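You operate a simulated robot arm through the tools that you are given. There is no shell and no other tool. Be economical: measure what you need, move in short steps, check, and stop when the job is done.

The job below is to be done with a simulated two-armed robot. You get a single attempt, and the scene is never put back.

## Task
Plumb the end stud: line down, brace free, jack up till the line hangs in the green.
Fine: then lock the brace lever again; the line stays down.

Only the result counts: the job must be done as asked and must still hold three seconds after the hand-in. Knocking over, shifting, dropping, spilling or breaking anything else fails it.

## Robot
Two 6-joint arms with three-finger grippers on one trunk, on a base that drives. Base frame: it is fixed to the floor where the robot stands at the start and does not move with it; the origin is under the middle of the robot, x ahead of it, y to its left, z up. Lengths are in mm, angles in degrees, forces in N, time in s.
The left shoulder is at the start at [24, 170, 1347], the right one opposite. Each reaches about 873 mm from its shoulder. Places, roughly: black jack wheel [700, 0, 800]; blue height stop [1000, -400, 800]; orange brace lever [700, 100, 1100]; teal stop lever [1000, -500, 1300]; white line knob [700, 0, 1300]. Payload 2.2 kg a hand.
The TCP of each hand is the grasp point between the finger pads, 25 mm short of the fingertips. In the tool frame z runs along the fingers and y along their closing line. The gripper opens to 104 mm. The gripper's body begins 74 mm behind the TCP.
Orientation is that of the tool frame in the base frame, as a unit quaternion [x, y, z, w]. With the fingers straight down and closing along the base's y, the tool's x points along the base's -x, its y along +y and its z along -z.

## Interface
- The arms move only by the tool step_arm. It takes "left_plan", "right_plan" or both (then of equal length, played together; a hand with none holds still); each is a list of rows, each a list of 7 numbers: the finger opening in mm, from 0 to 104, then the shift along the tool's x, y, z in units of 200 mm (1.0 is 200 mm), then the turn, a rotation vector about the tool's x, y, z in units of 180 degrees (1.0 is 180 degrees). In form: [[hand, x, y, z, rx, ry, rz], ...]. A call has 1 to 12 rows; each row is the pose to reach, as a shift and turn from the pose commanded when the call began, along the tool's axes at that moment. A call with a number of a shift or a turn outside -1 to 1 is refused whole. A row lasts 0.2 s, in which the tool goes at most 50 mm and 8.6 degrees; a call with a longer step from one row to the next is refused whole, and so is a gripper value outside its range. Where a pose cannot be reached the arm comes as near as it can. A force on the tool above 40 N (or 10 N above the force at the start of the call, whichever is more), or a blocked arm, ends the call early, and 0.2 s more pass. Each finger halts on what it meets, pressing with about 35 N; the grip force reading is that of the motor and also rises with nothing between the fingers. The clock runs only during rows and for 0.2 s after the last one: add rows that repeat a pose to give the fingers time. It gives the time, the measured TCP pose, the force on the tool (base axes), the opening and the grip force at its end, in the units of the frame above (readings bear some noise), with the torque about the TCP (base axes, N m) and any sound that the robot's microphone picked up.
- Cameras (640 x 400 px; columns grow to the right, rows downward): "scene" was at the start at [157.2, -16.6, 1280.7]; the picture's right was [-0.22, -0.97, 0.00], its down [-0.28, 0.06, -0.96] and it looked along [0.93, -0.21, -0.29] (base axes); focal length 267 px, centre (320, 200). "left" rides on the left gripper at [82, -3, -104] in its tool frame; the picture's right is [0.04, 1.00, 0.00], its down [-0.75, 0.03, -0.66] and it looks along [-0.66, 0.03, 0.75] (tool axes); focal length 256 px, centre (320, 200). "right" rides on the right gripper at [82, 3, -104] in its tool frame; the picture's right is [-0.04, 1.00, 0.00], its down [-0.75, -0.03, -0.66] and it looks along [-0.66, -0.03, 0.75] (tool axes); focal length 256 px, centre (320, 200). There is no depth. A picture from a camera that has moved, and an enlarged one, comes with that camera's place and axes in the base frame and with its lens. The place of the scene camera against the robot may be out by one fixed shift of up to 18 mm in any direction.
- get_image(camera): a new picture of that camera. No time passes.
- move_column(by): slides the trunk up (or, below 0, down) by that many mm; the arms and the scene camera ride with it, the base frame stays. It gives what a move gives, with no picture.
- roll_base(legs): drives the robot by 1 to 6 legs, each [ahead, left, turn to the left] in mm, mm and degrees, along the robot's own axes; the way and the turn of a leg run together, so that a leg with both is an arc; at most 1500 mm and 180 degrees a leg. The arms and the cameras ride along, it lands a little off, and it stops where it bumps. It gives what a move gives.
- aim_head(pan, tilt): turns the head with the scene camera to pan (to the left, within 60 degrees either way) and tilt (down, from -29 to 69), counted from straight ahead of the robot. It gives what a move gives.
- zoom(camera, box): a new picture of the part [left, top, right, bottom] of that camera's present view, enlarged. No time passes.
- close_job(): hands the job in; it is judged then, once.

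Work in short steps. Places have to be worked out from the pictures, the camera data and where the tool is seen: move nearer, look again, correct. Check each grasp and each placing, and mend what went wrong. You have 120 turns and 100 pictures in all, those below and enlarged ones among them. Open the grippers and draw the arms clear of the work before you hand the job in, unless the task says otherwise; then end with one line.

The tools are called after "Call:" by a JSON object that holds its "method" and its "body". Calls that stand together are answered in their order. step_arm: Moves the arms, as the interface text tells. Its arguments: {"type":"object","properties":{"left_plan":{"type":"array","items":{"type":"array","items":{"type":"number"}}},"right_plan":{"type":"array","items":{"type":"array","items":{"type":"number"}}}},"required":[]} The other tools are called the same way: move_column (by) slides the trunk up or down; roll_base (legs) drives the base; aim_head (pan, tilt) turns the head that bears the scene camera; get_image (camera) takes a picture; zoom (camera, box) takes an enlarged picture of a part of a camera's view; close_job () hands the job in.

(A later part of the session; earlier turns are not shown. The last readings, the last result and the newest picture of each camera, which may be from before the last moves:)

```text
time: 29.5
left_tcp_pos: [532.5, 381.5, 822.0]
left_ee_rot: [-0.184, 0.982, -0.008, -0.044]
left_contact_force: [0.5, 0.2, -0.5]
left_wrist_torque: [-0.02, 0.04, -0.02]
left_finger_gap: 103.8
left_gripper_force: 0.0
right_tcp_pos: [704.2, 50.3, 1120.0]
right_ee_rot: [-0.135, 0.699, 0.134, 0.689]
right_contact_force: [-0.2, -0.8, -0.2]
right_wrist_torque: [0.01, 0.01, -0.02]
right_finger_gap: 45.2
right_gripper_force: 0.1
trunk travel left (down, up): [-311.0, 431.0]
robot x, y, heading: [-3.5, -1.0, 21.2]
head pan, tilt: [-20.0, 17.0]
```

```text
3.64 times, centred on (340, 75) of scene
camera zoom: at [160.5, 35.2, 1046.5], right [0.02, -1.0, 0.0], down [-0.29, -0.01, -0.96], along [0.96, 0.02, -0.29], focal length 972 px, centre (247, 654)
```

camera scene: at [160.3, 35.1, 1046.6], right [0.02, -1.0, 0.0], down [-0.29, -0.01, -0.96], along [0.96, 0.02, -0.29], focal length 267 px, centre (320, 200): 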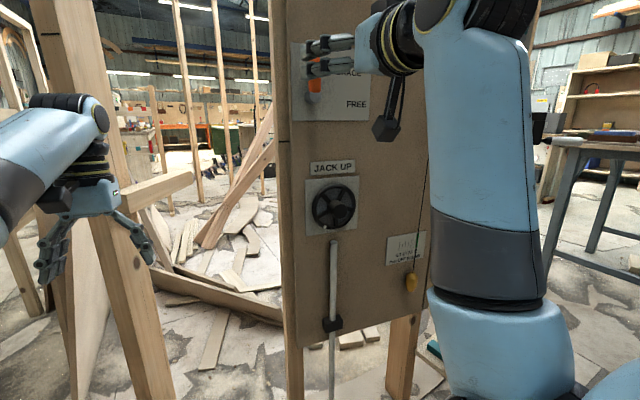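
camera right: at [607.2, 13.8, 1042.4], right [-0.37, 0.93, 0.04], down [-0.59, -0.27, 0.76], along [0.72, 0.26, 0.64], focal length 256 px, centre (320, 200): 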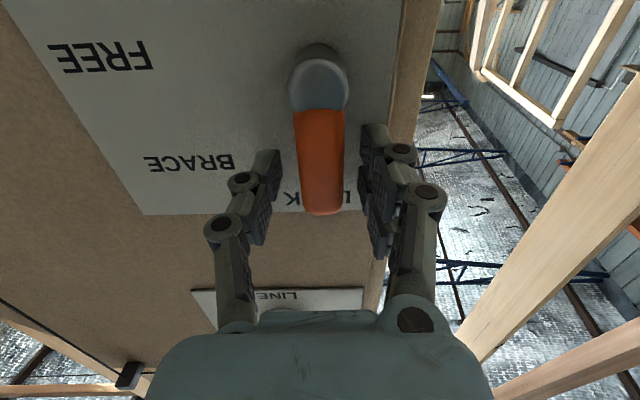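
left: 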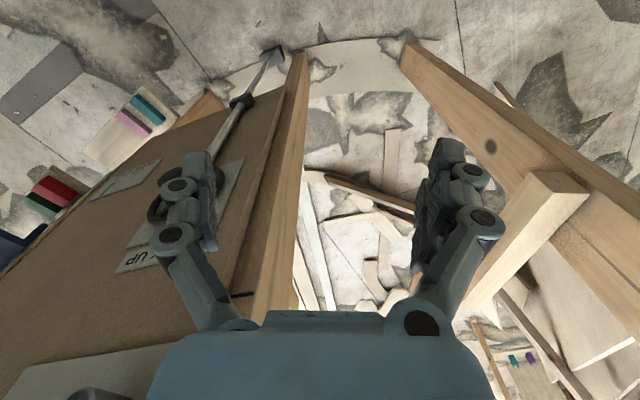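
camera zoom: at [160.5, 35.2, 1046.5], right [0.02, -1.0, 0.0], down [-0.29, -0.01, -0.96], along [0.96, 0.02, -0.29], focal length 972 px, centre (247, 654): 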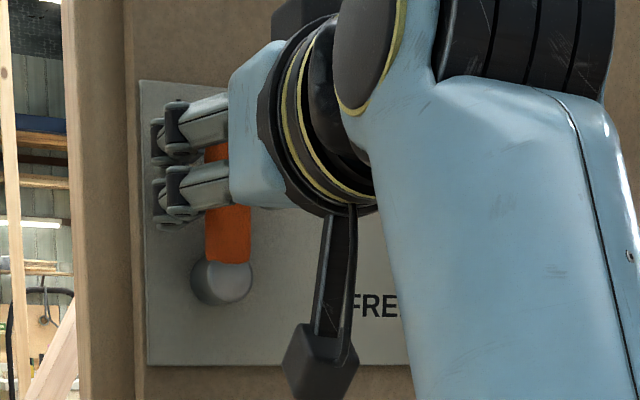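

Fingers straddle the lever; pivot is ~47 mm below the TCP. I narrow to 33 mm and swing the hand 88° clockwise about the pivot toward FREE.

Call:
{"method": "step_arm", "body": {"right_plan": [[33, 0, 0, 0.03, 0, 0, 0], [33, 0.0023, -0.0327, 0.03, 0, 0, 0.0444], [33, 0.0091, -0.0648, 0.03, 0, 0, 0.0889], [33, 0.0203, -0.0956, 0.03, 0, 0, 0.1333], [33, 0.0357, -0.1245, 0.03, 0, 0, 0.1778], [33, 0.055, -0.1511, 0.03, 0, 0, 0.2222], [33, 0.0778, -0.1746, 0.03, 0, 0, 0.2667], [33, 0.1036, -0.1948, 0.03, 0, 0, 0.3111], [33, 0.132, -0.2112, 0.03, 0, 0, 0.3556], [33, 0.1624, -0.2235, 0.03, 0, 0, 0.4], [33, 0.1942, -0.2314, 0.03, 0, 0, 0.4444], [33, 0.2268, -0.2349, 0.03, 0, 0, 0.4889]]}}

Call:
{"method": "get_image", "body": {"camera": "right"}}

Call:
{"method": "get_image", "body": {"camera": "scene"}}

```text
time: 32.1
left_tcp_pos: [532.0, 380.5, 820.5]
left_ee_rot: [-0.185, 0.982, -0.008, -0.043]
left_contact_force: [-0.4, 0.2, 0.1]
left_wrist_torque: [0.01, 0.0, -0.01]
left_finger_gap: 104.1
left_gripper_force: 0.0
right_tcp_pos: [726.4, 7.5, 1073.7]
right_ee_rot: [0.39, 0.596, 0.575, 0.403]
right_contact_force: [0.0, 0.1, 0.2]
right_wrist_torque: [-0.02, -0.01, -0.01]
right_finger_gap: 33.1
right_gripper_force: 0.2
trunk travel left (down, up): [-311.0, 431.0]
robot x, y, heading: [-2.9, -0.1, 21.2]
head pan, tilt: [-20.0, 17.0]
```

```text
66 pictures are left
camera right: at [600.8, 45.3, 1077.4], right [0.02, 0.0, 1.0], down [-0.33, -0.94, 0.0], along [0.94, -0.33, -0.02], focal length 256 px, centre (320, 200)
```

right: 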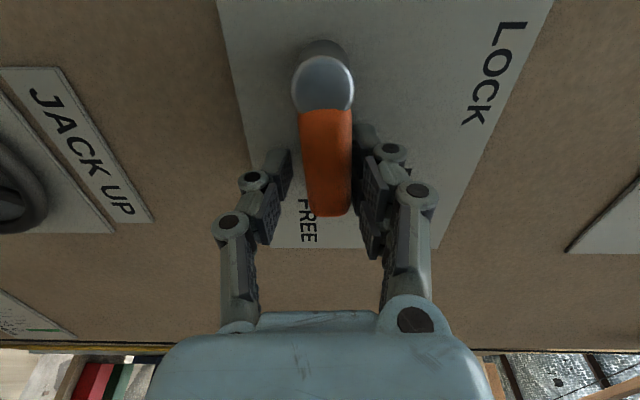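

```text
65 pictures are left
camera scene: at [160.5, 35.1, 1046.4], right [0.02, -1.0, 0.0], down [-0.29, -0.01, -0.96], along [0.96, 0.02, -0.29], focal length 267 px, centre (320, 200)
```

scene: 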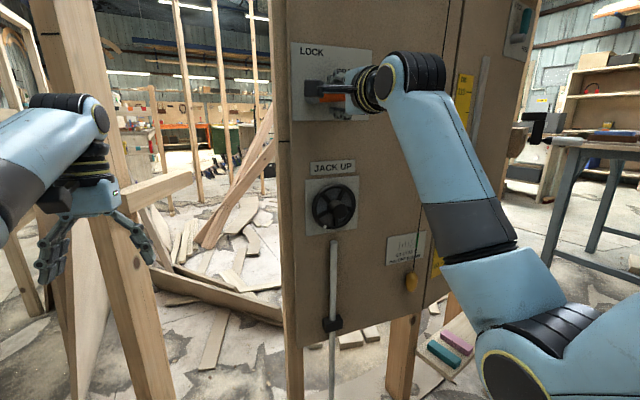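

The lever points at FREE. I nudge it 6 mm further against its stop to be sure, then back out straight.

Call:
{"method": "step_arm", "body": {"right_plan": [[33, 0, -0.02, 0, 0, 0, 0.01], [33, 0, -0.035, 0, 0, 0, 0.015], [33, 0, -0.035, 0, 0, 0, 0.015]]}}

Call:
{"method": "get_image", "body": {"camera": "right"}}

```text
time: 32.9
left_tcp_pos: [532.0, 380.5, 822.3]
left_ee_rot: [-0.184, 0.982, -0.008, -0.043]
left_contact_force: [0.2, 0.0, -0.2]
left_wrist_torque: [0.01, 0.02, -0.01]
left_finger_gap: 104.1
left_gripper_force: 0.3
right_tcp_pos: [726.1, 6.6, 1067.3]
right_ee_rot: [0.402, 0.587, 0.585, 0.389]
right_contact_force: [3.1, 1.1, 6.8]
right_wrist_torque: [-0.15, -0.15, 0.14]
right_finger_gap: 37.4
right_gripper_force: 3.7
trunk travel left (down, up): [-311.0, 431.0]
robot x, y, heading: [-1.1, -2.0, 21.3]
head pan, tilt: [-20.0, 17.0]
```

```text
64 pictures are left
camera right: at [600.6, 44.8, 1074.9], right [0.03, -0.04, 1.0], down [-0.33, -0.94, -0.03], along [0.94, -0.33, -0.04], focal length 256 px, centre (320, 200)
```

right: 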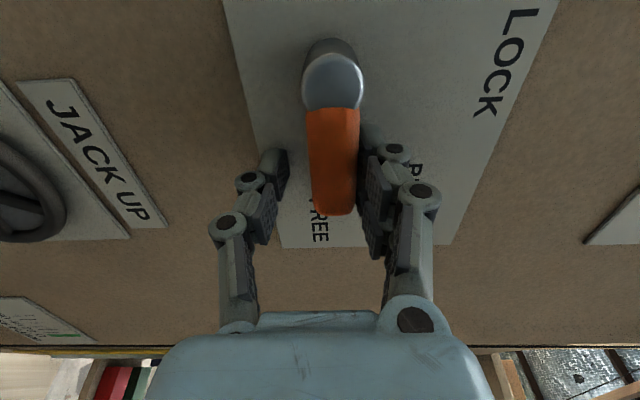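

Reaction force shows it's at the stop. I back out and unroll, then lower the trunk to the wheel height.

Call:
{"method": "step_arm", "body": {"right_plan": [[50, 0, 0.02, 0, 0, 0, 0], [70, 0, 0.02, -0.05, 0, 0, 0], [70, 0, 0.02, -0.25, 0, 0, 0], [80, 0, 0.02, -0.45, 0, 0, -0.045], [104, 0, 0.02, -0.6, 0, 0, -0.09], [104, 0, 0.02, -0.6, 0, 0, -0.135], [104, 0, 0.02, -0.6, 0, 0, -0.18], [104, 0, 0.02, -0.6, 0, 0, -0.225], [104, 0, 0.02, -0.6, 0, 0, -0.27], [104, 0, 0.02, -0.6, 0, 0, -0.315], [104, 0, 0.02, -0.6, 0, 0, -0.36], [104, 0, 0.02, -0.6, 0, 0, -0.405]]}}

Call:
{"method": "move_column", "body": {"by": -240}}

Call:
{"method": "get_image", "body": {"camera": "right"}}

Call:
{"method": "get_image", "body": {"camera": "scene"}}

```text
time: 35.5
left_tcp_pos: [531.6, 381.5, 822.2]
left_ee_rot: [-0.185, 0.982, -0.007, -0.043]
left_contact_force: [0.1, -0.1, -0.7]
left_wrist_torque: [-0.01, -0.01, -0.02]
left_finger_gap: 103.9
left_gripper_force: 0.0
right_tcp_pos: [615.1, -37.4, 1072.4]
right_ee_rot: [-0.025, 0.712, 0.237, 0.66]
right_contact_force: [-0.3, 0.1, 0.5]
right_wrist_torque: [0.01, 0.03, 0.0]
right_finger_gap: 104.0
right_gripper_force: 0.0
trunk travel left (down, up): [-311.0, 431.0]
robot x, y, heading: [-1.5, -3.9, 21.6]
head pan, tilt: [-20.0, 17.0]
```

```text
time: 38.0
left_tcp_pos: [502.9, 370.0, 433.3]
left_ee_rot: [-0.181, 0.968, -0.032, -0.172]
left_contact_force: [-0.1, -0.8, -0.8]
left_wrist_torque: [0.0, 0.01, 0.01]
left_finger_gap: 104.0
left_gripper_force: 0.0
right_tcp_pos: [634.3, -30.5, 776.6]
right_ee_rot: [-0.026, 0.75, 0.225, 0.621]
right_contact_force: [0.1, 0.7, 0.7]
right_wrist_torque: [0.02, 0.02, 0.0]
right_finger_gap: 104.1
right_gripper_force: 0.1
trunk travel left (down, up): [-71.0, 671.0]
robot x, y, heading: [-2.4, -1.7, 21.3]
head pan, tilt: [-20.0, 17.0]
```

```text
63 pictures are left
camera right: at [519.4, -45.7, 716.1], right [-0.31, 0.89, 0.34], down [-0.42, -0.45, 0.79], along [0.85, 0.1, 0.51], focal length 256 px, centre (320, 200)
```

right: 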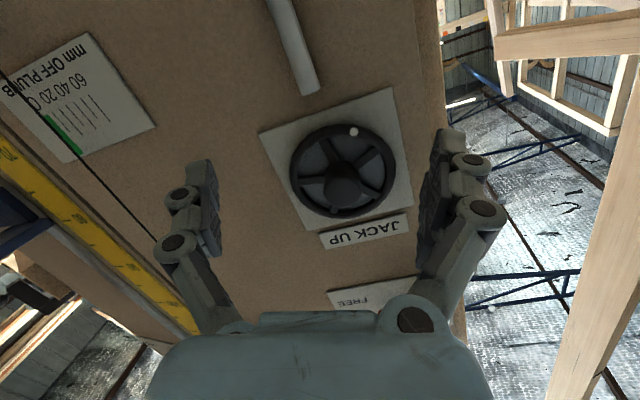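

```text
62 pictures are left
camera scene: at [176.7, 41.5, 799.8], right [0.02, -1.0, 0.0], down [-0.29, -0.01, -0.96], along [0.96, 0.02, -0.29], focal length 267 px, centre (320, 200)
```

scene: 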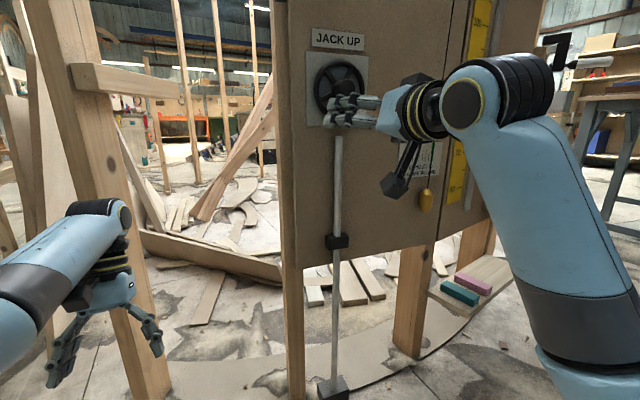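

The trunk move left the hand pitched ~7° and lower than expected. I level it, zero the roll, and centre in front of the wheel (~[744,11,833]).

Call:
{"method": "step_arm", "body": {"right_plan": [[104, -0.07, 0.02, 0.02, -0.001, -0.013, -0.033], [104, -0.14, 0.04, 0.04, -0.002, -0.026, -0.066], [104, -0.21, 0.06, 0.06, -0.0035, -0.04, -0.099], [104, -0.28, 0.077, 0.077, -0.0035, -0.04, -0.099]]}}

Call:
{"method": "get_image", "body": {"camera": "right"}}

Call:
{"method": "zoom", "body": {"camera": "scene", "box": [280, 20, 480, 220]}}

```text
time: 39.0
left_tcp_pos: [503.2, 369.4, 433.4]
left_ee_rot: [-0.182, 0.967, -0.033, -0.173]
left_contact_force: [-0.5, 0.8, -0.4]
left_wrist_torque: [0.02, 0.01, -0.03]
left_finger_gap: 103.8
left_gripper_force: 0.0
right_tcp_pos: [655.2, -25.5, 832.2]
right_ee_rot: [-0.132, 0.696, 0.131, 0.694]
right_contact_force: [-0.2, 0.4, -0.6]
right_wrist_torque: [-0.01, -0.01, -0.03]
right_finger_gap: 103.6
right_gripper_force: 0.0
trunk travel left (down, up): [-71.0, 671.0]
robot x, y, heading: [-2.1, 0.7, 21.2]
head pan, tilt: [-20.0, 17.0]
```

```text
61 pictures are left
camera right: at [558.0, -58.9, 752.5], right [-0.36, 0.93, 0.04], down [-0.6, -0.27, 0.76], along [0.71, 0.25, 0.65], focal length 256 px, centre (320, 200)
```

right: 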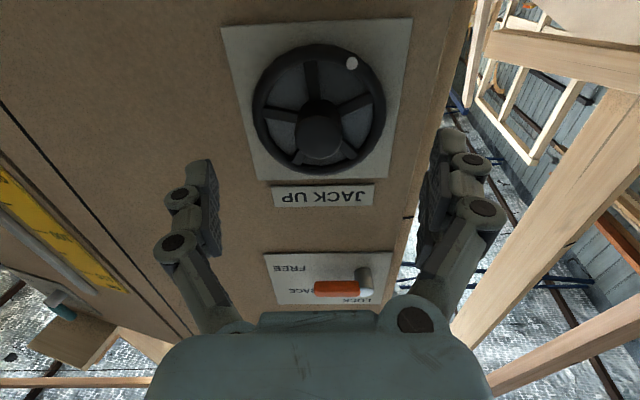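

```text
2.00 times, centred on (380, 120) of scene
camera zoom: at [176.8, 41.5, 799.6], right [0.02, -1.0, 0.0], down [-0.29, -0.01, -0.96], along [0.96, 0.02, -0.29], focal length 535 px, centre (200, 360)
```

zoom: 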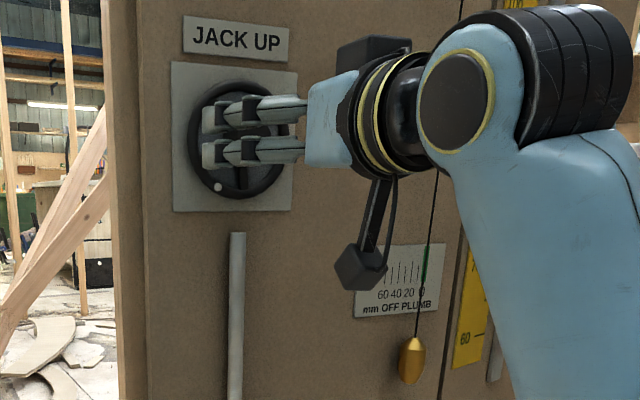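

I need the spoke layout precisely, so I zoom on the wheel in the wrist view, and on the gauge from the scene.

Call:
{"method": "zoom", "body": {"camera": "right", "box": [220, 20, 420, 200]}}

Call:
{"method": "zoom", "body": {"camera": "scene", "box": [440, 120, 520, 220]}}

```text
2.22 times, centred on (320, 110) of right
camera zoom: at [558.0, -58.9, 752.5], right [-0.36, 0.93, 0.04], down [-0.6, -0.27, 0.76], along [0.71, 0.25, 0.65], focal length 569 px, centre (320, 400)
```

zoom: 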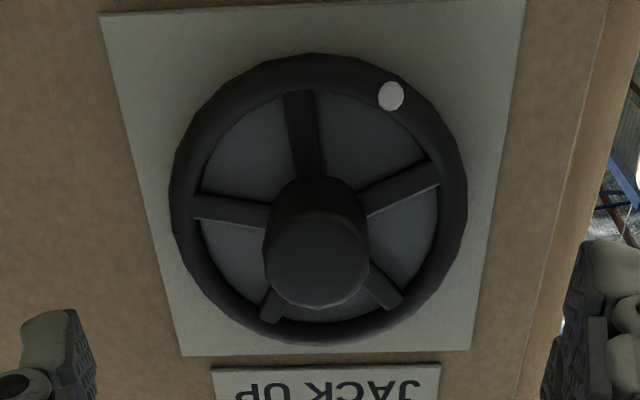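

```text
4.00 times, centred on (480, 170) of scene
camera zoom: at [176.8, 41.5, 799.6], right [0.02, -1.0, 0.0], down [-0.29, -0.01, -0.96], along [0.96, 0.02, -0.29], focal length 1070 px, centre (-320, 320)
```

zoom: 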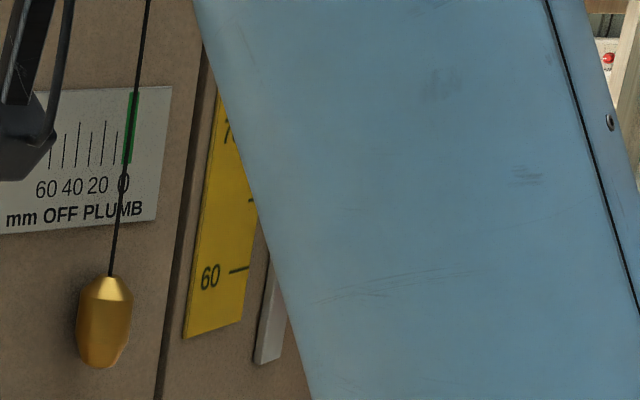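

The wheel has a thick protruding hub (~35 mm), which I can grip and twist. I pre-roll -50°, advance 45 mm with fingers at 70 mm, and check.

Call:
{"method": "step_arm", "body": {"right_plan": [[100, 0.01, 0, 0, 0, 0, -0.045], [90, 0.01, 0, 0, 0, 0, -0.09], [80, 0.01, 0, 0, 0, 0, -0.135], [70, 0.01, 0, 0, 0, 0, -0.18], [70, 0.01, 0, 0, 0, 0, -0.225], [70, 0.01, 0, 0, 0, 0, -0.27], [70, 0.01, 0, 0.1, 0, 0, -0.28], [70, 0.01, 0, 0.2, 0, 0, -0.28]]}}

Call:
{"method": "get_image", "body": {"camera": "right"}}

Call:
{"method": "zoom", "body": {"camera": "scene", "box": [300, 40, 440, 150]}}

```text
time: 40.8
left_tcp_pos: [501.8, 368.3, 432.2]
left_ee_rot: [-0.181, 0.968, -0.032, -0.173]
left_contact_force: [0.2, -0.6, 0.3]
left_wrist_torque: [-0.03, 0.0, 0.01]
left_finger_gap: 104.2
left_gripper_force: 0.1
right_tcp_pos: [694.0, -8.9, 831.8]
right_ee_rot: [-0.416, 0.573, -0.176, 0.683]
right_contact_force: [0.1, -0.5, -0.5]
right_wrist_torque: [0.04, 0.02, 0.01]
right_finger_gap: 69.8
right_gripper_force: 0.1
trunk travel left (down, up): [-71.0, 671.0]
robot x, y, heading: [0.1, -1.4, 21.5]
head pan, tilt: [-20.0, 17.0]
```

```text
57 pictures are left
camera right: at [619.8, -103.4, 778.4], right [-0.25, 0.62, -0.74], down [-0.81, 0.28, 0.51], along [0.53, 0.73, 0.44], focal length 256 px, centre (320, 200)
```

right: 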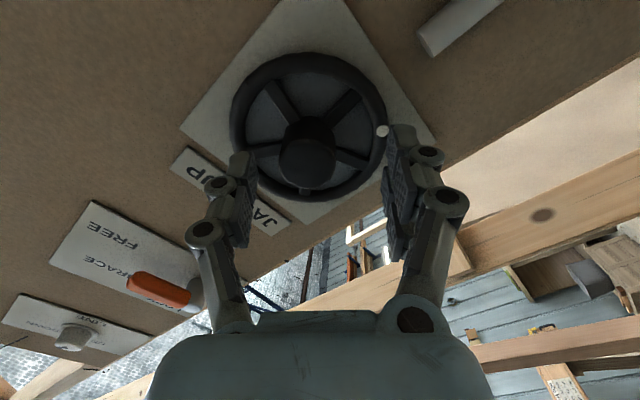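

```text
3.64 times, centred on (370, 95) of scene
camera zoom: at [176.9, 41.5, 799.5], right [0.02, -1.0, 0.0], down [-0.29, -0.01, -0.96], along [0.96, 0.02, -0.29], focal length 972 px, centre (138, 582)
```

zoom: 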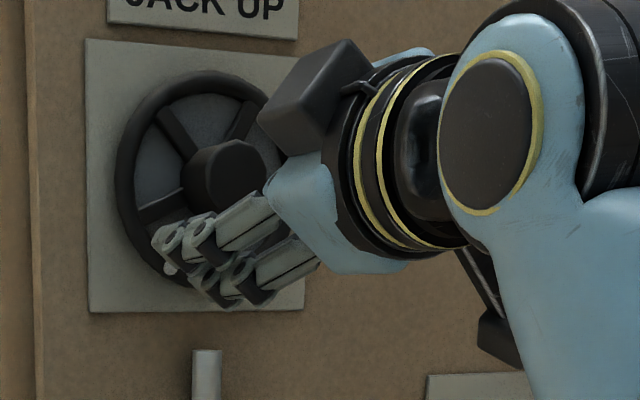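

Hub is ~6 mm toward tool -y and +x, front ~15 mm ahead. I correct, advance 22 mm, and close.

Call:
{"method": "step_arm", "body": {"right_plan": [[70, 0.03, -0.03, 0, 0, 0, 0], [70, 0.03, -0.03, 0.06, 0, 0, 0], [70, 0.03, -0.03, 0.11, 0, 0, 0], [60, 0.03, -0.03, 0.11, 0, 0, 0], [50, 0.03, -0.03, 0.11, 0, 0, 0], [40, 0.03, -0.03, 0.11, 0, 0, 0], [30, 0.03, -0.03, 0.11, 0, 0, 0], [20, 0.03, -0.03, 0.11, 0, 0, 0], [20, 0.03, -0.03, 0.11, 0, 0, 0]]}}

Call:
{"method": "get_image", "body": {"camera": "right"}}

```text
time: 42.8
left_tcp_pos: [503.0, 367.4, 433.5]
left_ee_rot: [-0.182, 0.968, -0.033, -0.172]
left_contact_force: [-0.3, -0.4, -0.1]
left_wrist_torque: [0.01, 0.03, 0.04]
left_finger_gap: 104.1
left_gripper_force: 0.1
right_tcp_pos: [716.8, -10.6, 834.0]
right_ee_rot: [-0.415, 0.573, -0.177, 0.685]
right_contact_force: [10.8, -5.6, 12.3]
right_wrist_torque: [0.22, -0.08, -0.49]
right_finger_gap: 35.3
right_gripper_force: 45.1
trunk travel left (down, up): [-71.0, 671.0]
robot x, y, heading: [-4.4, 0.0, 21.6]
head pan, tilt: [-20.0, 17.0]
```

```text
55 pictures are left
camera right: at [642.7, -104.3, 780.5], right [-0.24, 0.62, -0.74], down [-0.82, 0.28, 0.5], along [0.52, 0.73, 0.44], focal length 256 px, centre (320, 200)
```

right: 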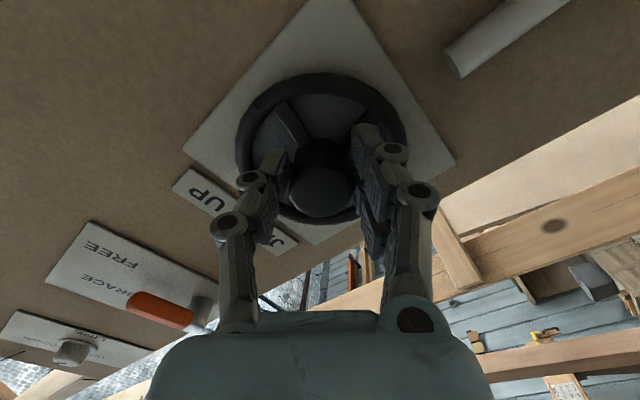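

Hub gripped at 35 mm. I twist 97° clockwise.

Call:
{"method": "step_arm", "body": {"right_plan": [[20, 0, 0, 0, 0, 0, 0.045], [20, 0, 0, 0, 0, 0, 0.09], [20, 0, 0, 0, 0, 0, 0.135], [20, 0, 0, 0, 0, 0, 0.18], [20, 0, 0, 0, 0, 0, 0.225], [20, 0, 0, 0, 0, 0, 0.27], [20, 0, 0, 0, 0, 0, 0.315], [20, 0, 0, 0, 0, 0, 0.36], [20, 0, 0, 0, 0, 0, 0.405], [20, 0, 0, 0, 0, 0, 0.45], [20, 0, 0, 0, 0, 0, 0.495], [20, 0, 0, 0, 0, 0, 0.54]]}}

Call:
{"method": "get_image", "body": {"camera": "scene"}}

Call:
{"method": "get_image", "body": {"camera": "right"}}

```text
time: 44.2
left_tcp_pos: [499.9, 370.2, 432.0]
left_ee_rot: [-0.185, 0.967, -0.034, -0.172]
left_contact_force: [-0.4, 0.4, 0.5]
left_wrist_torque: [-0.02, 0.0, 0.04]
left_finger_gap: 104.4
left_gripper_force: 0.0
right_tcp_pos: [713.8, -4.0, 829.3]
right_ee_rot: [-0.171, 0.689, 0.099, 0.698]
right_contact_force: [-8.9, 3.9, -2.0]
right_wrist_torque: [0.07, -0.25, 0.59]
right_finger_gap: 35.5
right_gripper_force: 44.6
trunk travel left (down, up): [-71.0, 671.0]
robot x, y, heading: [-1.8, 0.6, 21.6]
head pan, tilt: [-20.0, 17.0]
stopped in row 6 (right hand): the force on the tool passed its limit at 43 N (the readings are from after the stop); the commanded pose is now the measured one
```

```text
54 pictures are left
camera scene: at [175.4, 42.9, 799.8], right [0.03, -1.0, 0.0], down [-0.29, -0.01, -0.96], along [0.96, 0.02, -0.29], focal length 267 px, centre (320, 200)
```

scene: 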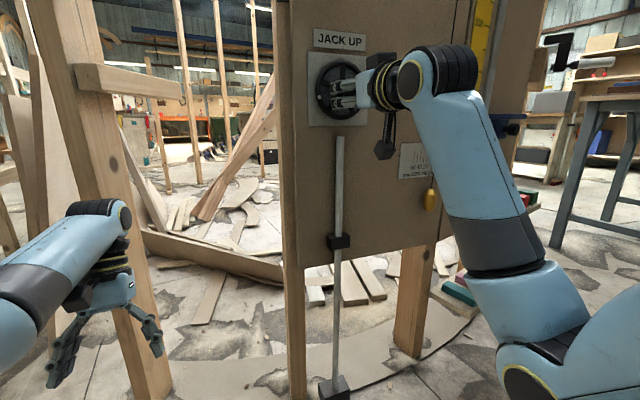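

```text
53 pictures are left
camera right: at [620.1, -47.6, 750.8], right [-0.38, 0.92, -0.06], down [-0.62, -0.2, 0.76], along [0.69, 0.32, 0.65], focal length 256 px, centre (320, 200)
```

right: 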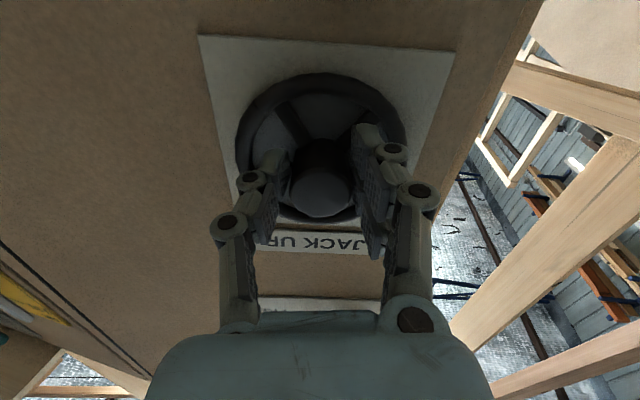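

The wheel turned ~45° with the hand before a side force stopped it. I check the gauge for direction and effect.

Call:
{"method": "zoom", "body": {"camera": "scene", "box": [390, 130, 450, 220]}}

```text
4.44 times, centred on (420, 175) of scene
camera zoom: at [175.4, 42.9, 799.8], right [0.03, -1.0, 0.0], down [-0.29, -0.01, -0.96], along [0.96, 0.02, -0.29], focal length 1189 px, centre (-124, 311)
```

zoom: 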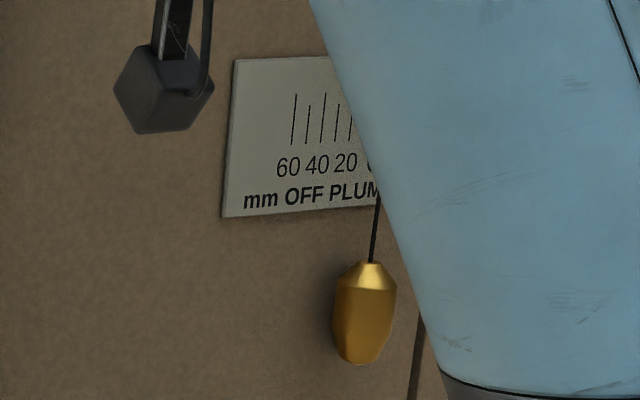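

The line moved toward 0 by about 8 mm for ~45°, so clockwise is right. The hub centre looks ~10 mm toward tool -x, so I release, re-centre, roll back and regrip.

Call:
{"method": "step_arm", "body": {"right_plan": [[50, 0, 0, 0, 0, 0, 0], [60, 0, 0, 0, 0, 0, 0], [60, -0.03, 0, -0.12, 0, 0, 0], [60, -0.05, 0, -0.25, 0, 0, -0.045], [60, -0.05, 0, -0.25, 0, 0, -0.09], [60, -0.05, 0, -0.25, 0, 0, -0.135], [60, -0.05, 0, -0.25, 0, 0, -0.18], [60, -0.05, 0, -0.25, 0, 0, -0.225], [60, -0.05, 0, -0.25, 0, 0, -0.27], [60, -0.05, 0, -0.25, 0, 0, -0.3], [60, -0.05, 0, -0.25, 0, 0, -0.3]]}}

Call:
{"method": "get_image", "body": {"camera": "right"}}

Call:
{"method": "zoom", "body": {"camera": "scene", "box": [300, 40, 460, 220]}}

```text
time: 46.6
left_tcp_pos: [502.2, 371.6, 433.6]
left_ee_rot: [-0.183, 0.967, -0.032, -0.172]
left_contact_force: [0.0, -0.2, 0.5]
left_wrist_torque: [0.01, -0.01, 0.0]
left_finger_gap: 104.1
left_gripper_force: 0.1
right_tcp_pos: [669.6, -23.0, 838.8]
right_ee_rot: [-0.464, 0.537, -0.229, 0.666]
right_contact_force: [0.0, -0.6, 0.2]
right_wrist_torque: [0.01, -0.02, -0.03]
right_finger_gap: 59.9
right_gripper_force: 0.1
trunk travel left (down, up): [-71.0, 671.0]
robot x, y, heading: [-2.7, 2.0, 21.5]
head pan, tilt: [-20.0, 17.0]
```

```text
51 pictures are left
camera right: at [598.9, -125.9, 798.0], right [-0.21, 0.49, -0.84], down [-0.84, 0.35, 0.41], along [0.5, 0.8, 0.35], focal length 256 px, centre (320, 200)
```

right: 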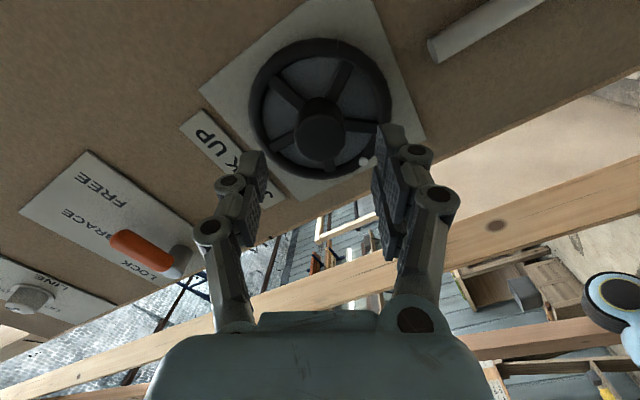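

```text
2.22 times, centred on (380, 130) of scene
camera zoom: at [176.2, 42.3, 799.6], right [0.03, -1.0, 0.0], down [-0.29, -0.01, -0.96], along [0.96, 0.02, -0.29], focal length 594 px, centre (187, 356)
```

zoom: 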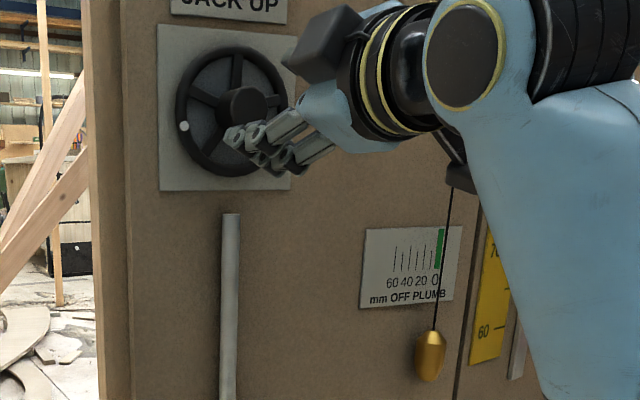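

Column readings at three rolls put the hub centre ~3 mm toward tool -x now. I advance 48 mm, close, and twist in separate steps.

Call:
{"method": "step_arm", "body": {"right_plan": [[60, -0.016, 0, 0.1, 0, 0, 0], [60, -0.016, 0, 0.18, 0, 0, 0], [60, -0.016, 0, 0.24, 0, 0, 0], [50, -0.016, 0, 0.24, 0, 0, 0], [40, -0.016, 0, 0.24, 0, 0, 0], [30, -0.016, 0, 0.24, 0, 0, 0], [20, -0.016, 0, 0.24, 0, 0, 0], [20, -0.016, 0, 0.24, 0, 0, 0]]}}

Call:
{"method": "step_arm", "body": {"right_plan": [[20, 0, 0, 0, 0, 0, 0.04], [20, 0, 0, 0, 0, 0, 0.08], [20, 0, 0, 0, 0, 0, 0.12], [20, 0, 0, 0, 0, 0, 0.16], [20, 0, 0, 0, 0, 0, 0.2], [20, 0, 0, 0, 0, 0, 0.24], [20, 0, 0, 0, 0, 0, 0.28], [20, 0, 0, 0, 0, 0, 0.32], [20, 0, 0, 0, 0, 0, 0.36], [20, 0, 0, 0, 0, 0, 0.4]]}}

Call:
{"method": "zoom", "body": {"camera": "scene", "box": [300, 40, 460, 220]}}

```text
time: 48.4
left_tcp_pos: [501.1, 371.0, 433.4]
left_ee_rot: [-0.184, 0.967, -0.033, -0.172]
left_contact_force: [0.1, -0.8, -0.2]
left_wrist_torque: [0.01, 0.0, -0.03]
left_finger_gap: 104.0
left_gripper_force: 0.0
right_tcp_pos: [711.5, -2.0, 840.0]
right_ee_rot: [-0.464, 0.537, -0.229, 0.666]
right_contact_force: [5.3, -0.7, 4.6]
right_wrist_torque: [0.05, -0.04, -0.07]
right_finger_gap: 35.5
right_gripper_force: 44.7
trunk travel left (down, up): [-71.0, 671.0]
robot x, y, heading: [2.9, 2.4, 21.6]
head pan, tilt: [-20.0, 17.0]
```

```text
time: 50.6
left_tcp_pos: [501.1, 369.7, 433.7]
left_ee_rot: [-0.183, 0.967, -0.032, -0.172]
left_contact_force: [0.1, -0.3, -0.1]
left_wrist_torque: [0.03, 0.02, 0.02]
left_finger_gap: 104.2
left_gripper_force: 0.0
right_tcp_pos: [712.4, -4.0, 840.6]
right_ee_rot: [-0.059, 0.707, 0.207, 0.673]
right_contact_force: [15.7, -7.6, 11.3]
right_wrist_torque: [-0.15, 0.27, -0.2]
right_finger_gap: 35.6
right_gripper_force: 44.8
trunk travel left (down, up): [-71.0, 671.0]
robot x, y, heading: [-0.3, -2.4, 21.4]
head pan, tilt: [-20.0, 17.0]
```

```text
2.22 times, centred on (380, 130) of scene
camera zoom: at [176.7, 41.8, 799.5], right [0.03, -1.0, 0.0], down [-0.29, -0.01, -0.96], along [0.96, 0.02, -0.29], focal length 594 px, centre (187, 356)
```

zoom: 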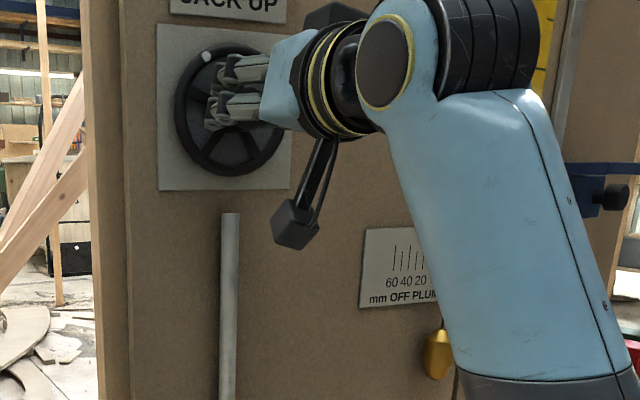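

Wheel turned 72° more. Before going further I need a frontal look at the gauge, so I release, back off and swing the right hand's camera toward the gauge.

Call:
{"method": "step_arm", "body": {"right_plan": [[50, 0, 0, 0, 0, 0, 0], [60, 0, 0, 0, 0, 0, 0], [60, 0, 0, -0.1, 0, 0, 0], [60, 0, 0, -0.3, 0, 0, 0], [60, 0, 0, -0.5, 0, 0, -0.03], [60, 0.05, -0.15, -0.55, 0, 0, -0.07], [60, 0.15, -0.35, -0.55, 0, 0, -0.072], [60, 0.25, -0.55, -0.55, 0, 0, -0.072], [60, 0.35, -0.75, -0.55, 0, 0, -0.072], [60, 0.4, -0.95, -0.55, 0, 0, -0.072]]}}

Call:
{"method": "get_image", "body": {"camera": "right"}}

```text
time: 52.8
left_tcp_pos: [501.4, 369.1, 431.1]
left_ee_rot: [-0.182, 0.967, -0.033, -0.172]
left_contact_force: [0.4, 0.2, 0.9]
left_wrist_torque: [-0.01, 0.04, -0.04]
left_finger_gap: 104.2
left_gripper_force: 0.0
right_tcp_pos: [637.1, -116.3, 743.6]
right_ee_rot: [-0.14, 0.698, 0.129, 0.69]
right_contact_force: [0.4, 1.0, -0.5]
right_wrist_torque: [-0.06, 0.0, -0.02]
right_finger_gap: 60.1
right_gripper_force: 0.1
right hand out of reach, approached as far as the arm can: row 5, 6, 7, 8, 9, 10
trunk travel left (down, up): [-71.0, 671.0]
robot x, y, heading: [-1.8, 4.1, 21.5]
head pan, tilt: [-20.0, 17.0]
```

```text
48 pictures are left
camera right: at [539.7, -153.3, 665.5], right [-0.37, 0.93, 0.03], down [-0.59, -0.26, 0.76], along [0.71, 0.27, 0.65], focal length 256 px, centre (320, 200)
```

right: 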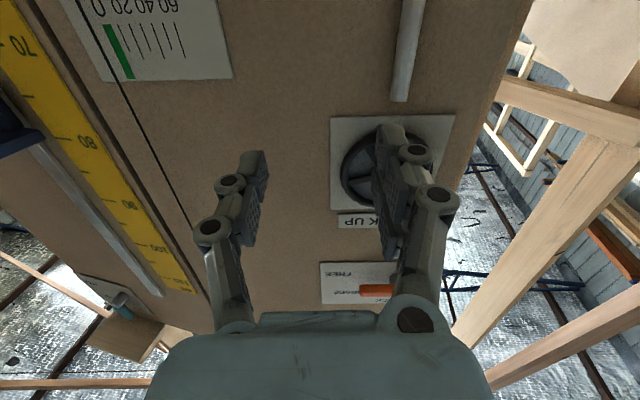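

Gauge is visible at top-left; I zoom there.

Call:
{"method": "zoom", "body": {"camera": "right", "box": [40, 0, 240, 120]}}

Call:
{"method": "zoom", "body": {"camera": "scene", "box": [380, 130, 450, 220]}}

```text
3.20 times, centred on (140, 60) of right
camera zoom: at [539.7, -153.3, 665.5], right [-0.37, 0.93, 0.03], down [-0.59, -0.26, 0.76], along [0.71, 0.27, 0.65], focal length 819 px, centre (896, 648)
```

zoom: 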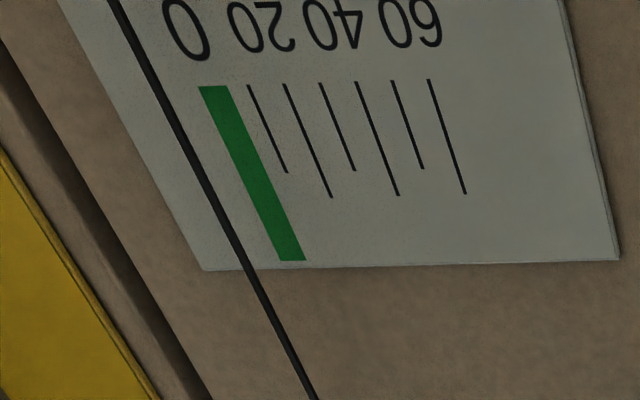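

```text
4.44 times, centred on (415, 175) of scene
camera zoom: at [176.5, 41.9, 799.2], right [0.03, -1.0, 0.0], down [-0.29, -0.01, -0.96], along [0.96, 0.02, -0.29], focal length 1189 px, centre (-102, 311)
```

zoom: 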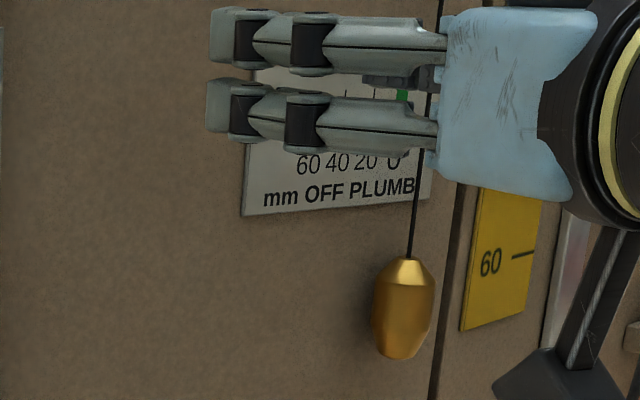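

The reading is near zero once parallax is allowed for; I need a truly frontal view. I move the hand ~165 mm further right and 30 mm down.

Call:
{"method": "step_arm", "body": {"right_plan": [[60, 0, -0.2, 0.08, 0, 0, 0], [60, 0, -0.4, 0.15, 0, 0, 0], [60, 0.05, -0.6, 0.15, 0, 0, 0], [60, 0.1, -0.75, 0.15, 0, 0, 0], [60, 0.15, -0.83, 0.15, 0, 0, 0]]}}

Call:
{"method": "get_image", "body": {"camera": "right"}}

```text
time: 54.0
left_tcp_pos: [501.3, 370.1, 432.6]
left_ee_rot: [-0.183, 0.967, -0.032, -0.173]
left_contact_force: [-0.5, 0.4, -0.9]
left_wrist_torque: [-0.02, 0.01, 0.0]
left_finger_gap: 104.0
left_gripper_force: 0.0
right_tcp_pos: [717.6, -163.1, 754.1]
right_ee_rot: [-0.141, 0.696, 0.13, 0.692]
right_contact_force: [0.3, -0.6, 0.9]
right_wrist_torque: [0.0, 0.06, -0.01]
right_finger_gap: 60.0
right_gripper_force: 0.0
right hand out of reach, approached as far as the arm can: row 1, 2, 3, 4, 5
trunk travel left (down, up): [-71.0, 671.0]
robot x, y, heading: [1.6, 0.0, 21.4]
head pan, tilt: [-20.0, 17.0]
```

```text
45 pictures are left
camera right: at [620.1, -197.9, 675.3], right [-0.37, 0.93, 0.03], down [-0.6, -0.26, 0.76], along [0.71, 0.27, 0.65], focal length 256 px, centre (320, 200)
```

right: 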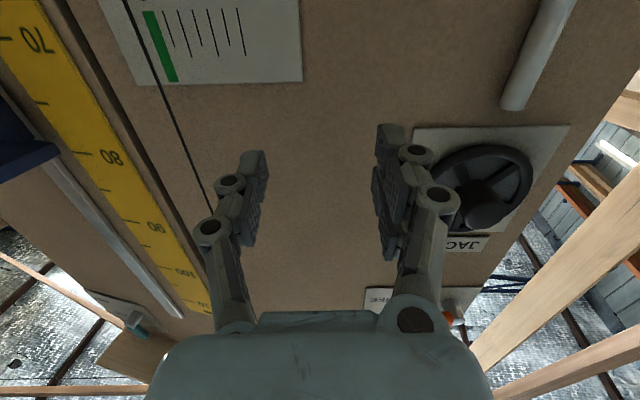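

The arm can't go further that way, but the lower parallax helps. I zoom in here.

Call:
{"method": "zoom", "body": {"camera": "right", "box": [90, 0, 250, 100]}}

```text
4.00 times, centred on (170, 50) of right
camera zoom: at [620.1, -197.9, 675.3], right [-0.37, 0.93, 0.03], down [-0.6, -0.26, 0.76], along [0.71, 0.27, 0.65], focal length 1024 px, centre (920, 800)
```

zoom: 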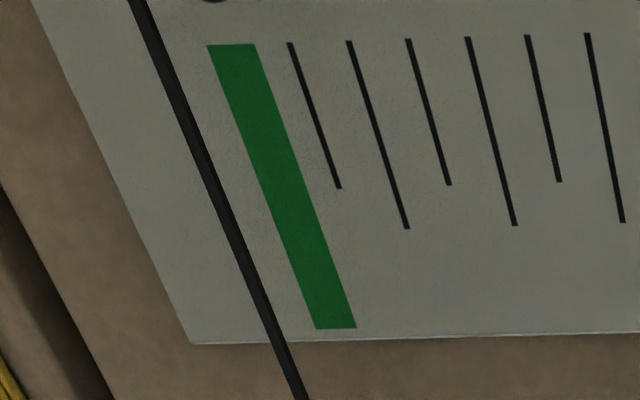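

Offset is -12 apparent at this slope, so the true reading is within a few mm of zero — perhaps slightly past. I drive the base 100 mm right to get the camera squarely in front of the gauge.

Call:
{"method": "roll_base", "body": {"legs": [[0, -100, 0]]}}

Call:
{"method": "get_image", "body": {"camera": "right"}}

Call:
{"method": "zoom", "body": {"camera": "right", "box": [190, 0, 390, 125]}}

```text
time: 55.1
left_tcp_pos: [536.9, 278.2, 433.2]
left_ee_rot: [-0.184, 0.967, -0.033, -0.172]
left_contact_force: [-0.7, -0.4, -0.9]
left_wrist_torque: [0.01, 0.03, -0.02]
left_finger_gap: 103.9
left_gripper_force: 0.0
right_tcp_pos: [752.8, -252.1, 754.5]
right_ee_rot: [-0.141, 0.696, 0.13, 0.692]
right_contact_force: [0.1, -0.2, 0.3]
right_wrist_torque: [-0.01, -0.04, 0.01]
right_finger_gap: 59.9
right_gripper_force: 0.0
trunk travel left (down, up): [-71.0, 671.0]
robot x, y, heading: [35.6, -91.9, 21.5]
head pan, tilt: [-20.0, 17.0]
```

```text
43 pictures are left
camera right: at [656.7, -290.0, 675.4], right [-0.37, 0.93, 0.03], down [-0.6, -0.26, 0.76], along [0.71, 0.27, 0.65], focal length 256 px, centre (320, 200)
```

right: 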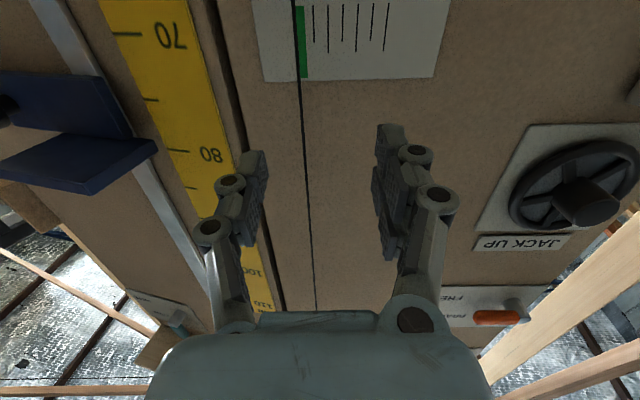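

```text
3.20 times, centred on (290, 62) of right
camera zoom: at [656.7, -290.0, 675.4], right [-0.37, 0.93, 0.03], down [-0.6, -0.26, 0.76], along [0.71, 0.27, 0.65], focal length 819 px, centre (416, 640)
```

zoom: 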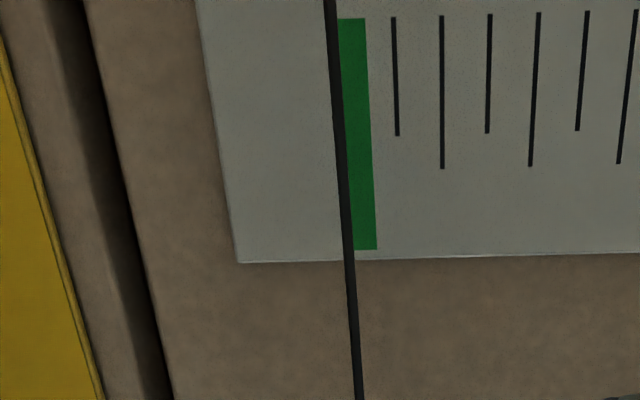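

Nearly frontal: the line is at the right edge of green, about 2 mm past zero after parallax. I shift the camera ~14 mm to put the green exactly on the parallax-free column and confirm.

Call:
{"method": "roll_base", "body": {"legs": [[0, -14, 0]]}}

Call:
{"method": "zoom", "body": {"camera": "right", "box": [260, 0, 380, 75]}}

```text
time: 55.9
left_tcp_pos: [541.8, 264.3, 433.5]
left_ee_rot: [-0.183, 0.967, -0.033, -0.173]
left_contact_force: [0.3, -0.2, -0.5]
left_wrist_torque: [-0.01, -0.04, 0.02]
left_finger_gap: 103.9
left_gripper_force: 0.0
right_tcp_pos: [758.8, -267.6, 752.9]
right_ee_rot: [-0.141, 0.696, 0.13, 0.692]
right_contact_force: [-0.4, 0.1, 0.2]
right_wrist_torque: [-0.04, 0.0, -0.02]
right_finger_gap: 60.0
right_gripper_force: 0.1
trunk travel left (down, up): [-71.0, 671.0]
robot x, y, heading: [40.8, -107.6, 21.4]
head pan, tilt: [-20.0, 17.0]
```

```text
5.33 times, centred on (320, 38) of right
camera zoom: at [661.8, -303.3, 675.5], right [-0.37, 0.93, 0.03], down [-0.6, -0.26, 0.76], along [0.71, 0.27, 0.65], focal length 1365 px, centre (320, 1067)
```

zoom: 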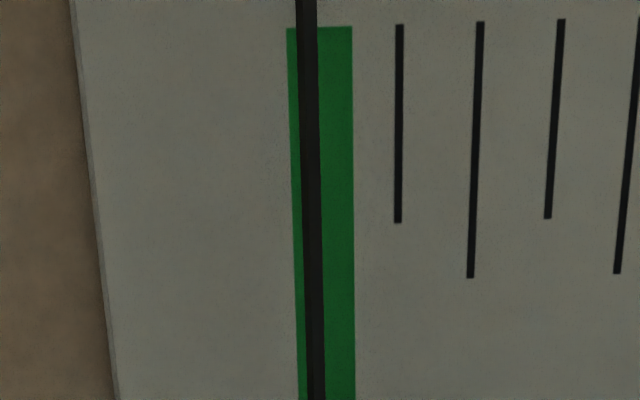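

Frontal view: the line hangs inside the green (about -1.6 mm, green is ±3.8). Now to relock the brace: back the base off a little, return left, and raise the trunk.

Call:
{"method": "roll_base", "body": {"legs": [[-50, 0, 0], [0, 114, 0]]}}

Call:
{"method": "move_column", "body": {"by": 240}}

Call:
{"method": "get_image", "body": {"camera": "right"}}

Call:
{"method": "get_image", "body": {"camera": "scene"}}

```text
time: 57.6
left_tcp_pos: [455.3, 352.7, 433.1]
left_ee_rot: [-0.183, 0.967, -0.033, -0.173]
left_contact_force: [0.0, 0.0, 0.6]
left_wrist_torque: [0.01, -0.01, -0.03]
left_finger_gap: 104.1
left_gripper_force: 0.2
right_tcp_pos: [670.2, -179.6, 755.0]
right_ee_rot: [-0.14, 0.696, 0.129, 0.692]
right_contact_force: [0.2, 0.5, 0.1]
right_wrist_torque: [-0.01, 0.03, 0.0]
right_finger_gap: 60.0
right_gripper_force: 0.1
trunk travel left (down, up): [-71.0, 671.0]
robot x, y, heading: [-50.8, -17.8, 21.4]
head pan, tilt: [-20.0, 17.0]
```

```text
time: 60.1
left_tcp_pos: [464.7, 356.7, 714.4]
left_ee_rot: [-0.183, 0.973, -0.026, -0.138]
left_contact_force: [0.1, 0.8, 0.3]
left_wrist_torque: [0.01, -0.01, 0.0]
left_finger_gap: 104.0
left_gripper_force: 0.0
right_tcp_pos: [668.7, -179.9, 993.9]
right_ee_rot: [-0.139, 0.696, 0.129, 0.692]
right_contact_force: [1.3, -0.3, -0.7]
right_wrist_torque: [0.02, -0.03, 0.02]
right_finger_gap: 60.2
right_gripper_force: 0.1
trunk travel left (down, up): [-311.0, 431.0]
robot x, y, heading: [-48.6, -17.7, 21.6]
head pan, tilt: [-20.0, 17.0]
```

```text
40 pictures are left
camera right: at [573.1, -216.3, 915.1], right [-0.37, 0.93, 0.03], down [-0.6, -0.26, 0.76], along [0.71, 0.27, 0.65], focal length 256 px, centre (320, 200)
```

right: 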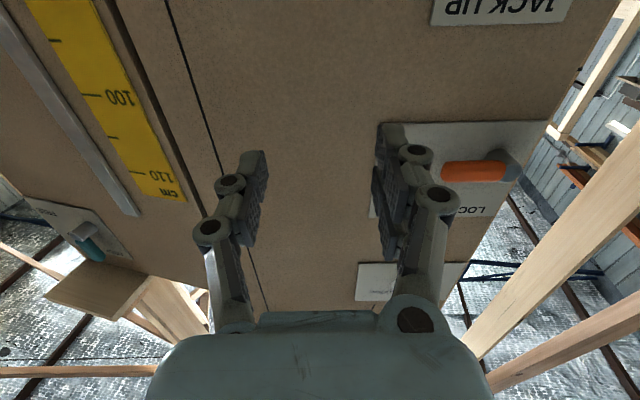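

```text
39 pictures are left
camera scene: at [113.4, 17.5, 1046.3], right [0.02, -1.0, 0.0], down [-0.29, -0.01, -0.96], along [0.96, 0.02, -0.29], focal length 267 px, centre (320, 200)
```

scene: 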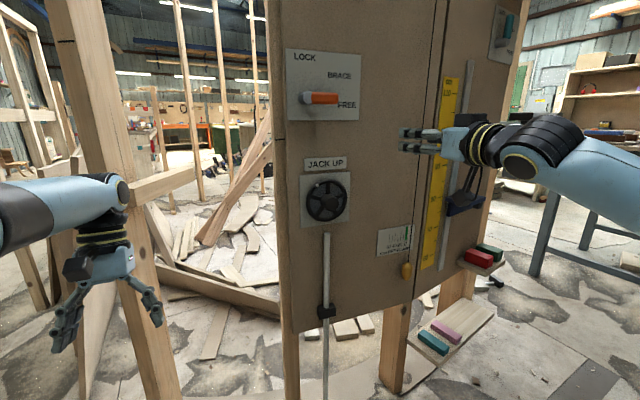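

Pivot is at u≈210, z≈1073, with the lever lying right at z≈1070. I move the right hand to a standoff in front of the lever's middle with a 90° roll, fingers 60 mm open.

Call:
{"method": "step_arm", "body": {"right_plan": [[60, -0.03, 0.065, 0, 0, 0, 0.04], [60, -0.065, 0.13, 0, 0, 0, 0.082], [60, -0.1, 0.195, 0, 0, 0, 0.125], [60, -0.13, 0.26, 0, 0, 0, 0.168], [60, -0.16, 0.325, 0, 0, 0, 0.21], [60, -0.19, 0.39, 0.03, 0, 0, 0.252], [60, -0.225, 0.455, 0.06, 0, 0, 0.295], [60, -0.26, 0.52, 0.09, 0, 0, 0.337], [60, -0.29, 0.585, 0.12, 0, 0, 0.38], [60, -0.32, 0.65, 0.15, 0, 0, 0.422], [60, -0.35, 0.715, 0.18, 0, 0, 0.465], [60, -0.375, 0.77, 0.2, 0, 0, 0.5]]}}

Call:
{"method": "get_image", "body": {"camera": "right"}}

```text
time: 62.7
left_tcp_pos: [465.8, 356.2, 713.3]
left_ee_rot: [-0.184, 0.973, -0.026, -0.138]
left_contact_force: [0.9, -0.3, 0.2]
left_wrist_torque: [-0.01, 0.0, 0.03]
left_finger_gap: 104.2
left_gripper_force: 0.0
right_tcp_pos: [649.6, -20.8, 1067.2]
right_ee_rot: [0.394, 0.591, 0.581, 0.398]
right_contact_force: [0.6, 0.5, -1.0]
right_wrist_torque: [-0.02, 0.01, -0.04]
right_finger_gap: 59.9
right_gripper_force: 0.1
trunk travel left (down, up): [-311.0, 431.0]
robot x, y, heading: [-47.5, -21.6, 21.3]
head pan, tilt: [-20.0, 17.0]
```

```text
38 pictures are left
camera right: at [524.0, 17.0, 1071.8], right [0.02, -0.02, 1.0], down [-0.33, -0.94, -0.02], along [0.94, -0.33, -0.02], focal length 256 px, centre (320, 200)
```

right: 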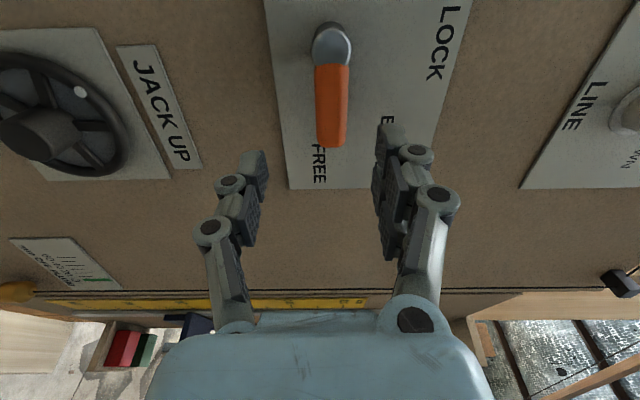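

Well lined up; lever ~8 mm toward tool +y. I shift, advance 80 mm, and narrow to 33 mm.

Call:
{"method": "step_arm", "body": {"right_plan": [[60, 0, 0.02, 0.1, 0, 0, 0], [60, 0, 0.04, 0.2, 0, 0, 0], [60, 0, 0.04, 0.3, 0, 0, 0], [60, 0, 0.04, 0.36, 0, 0, 0], [60, 0, 0.04, 0.4, 0, 0, 0], [48, 0, 0.04, 0.4, 0, 0, 0], [36, 0, 0.04, 0.4, 0, 0, 0], [36, 0, 0.04, 0.4, 0, 0, 0]]}}

Call:
{"method": "get_image", "body": {"camera": "right"}}

```text
time: 64.5
left_tcp_pos: [465.5, 357.2, 714.6]
left_ee_rot: [-0.184, 0.973, -0.026, -0.138]
left_contact_force: [0.9, 0.6, 0.6]
left_wrist_torque: [-0.03, -0.02, 0.03]
left_finger_gap: 104.1
left_gripper_force: 0.1
right_tcp_pos: [724.9, 10.1, 1076.5]
right_ee_rot: [0.394, 0.591, 0.581, 0.399]
right_contact_force: [0.8, 0.4, 0.7]
right_wrist_torque: [0.0, 0.01, -0.01]
right_finger_gap: 35.7
right_gripper_force: 0.1
trunk travel left (down, up): [-311.0, 431.0]
robot x, y, heading: [-50.2, -15.5, 21.3]
head pan, tilt: [-20.0, 17.0]
```

```text
37 pictures are left
camera right: at [598.5, 46.6, 1080.4], right [0.02, -0.02, 1.0], down [-0.33, -0.94, -0.01], along [0.94, -0.33, -0.02], focal length 256 px, centre (320, 200)
```

right: 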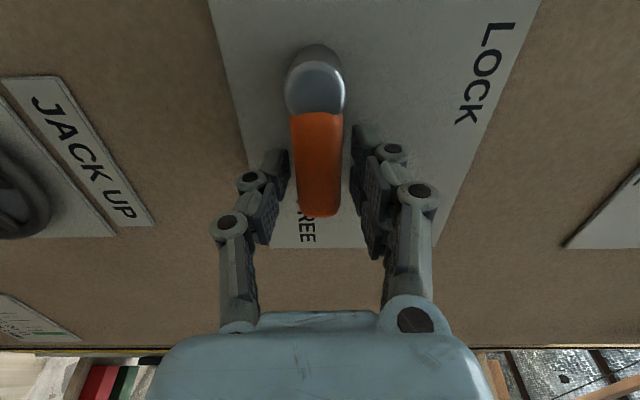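

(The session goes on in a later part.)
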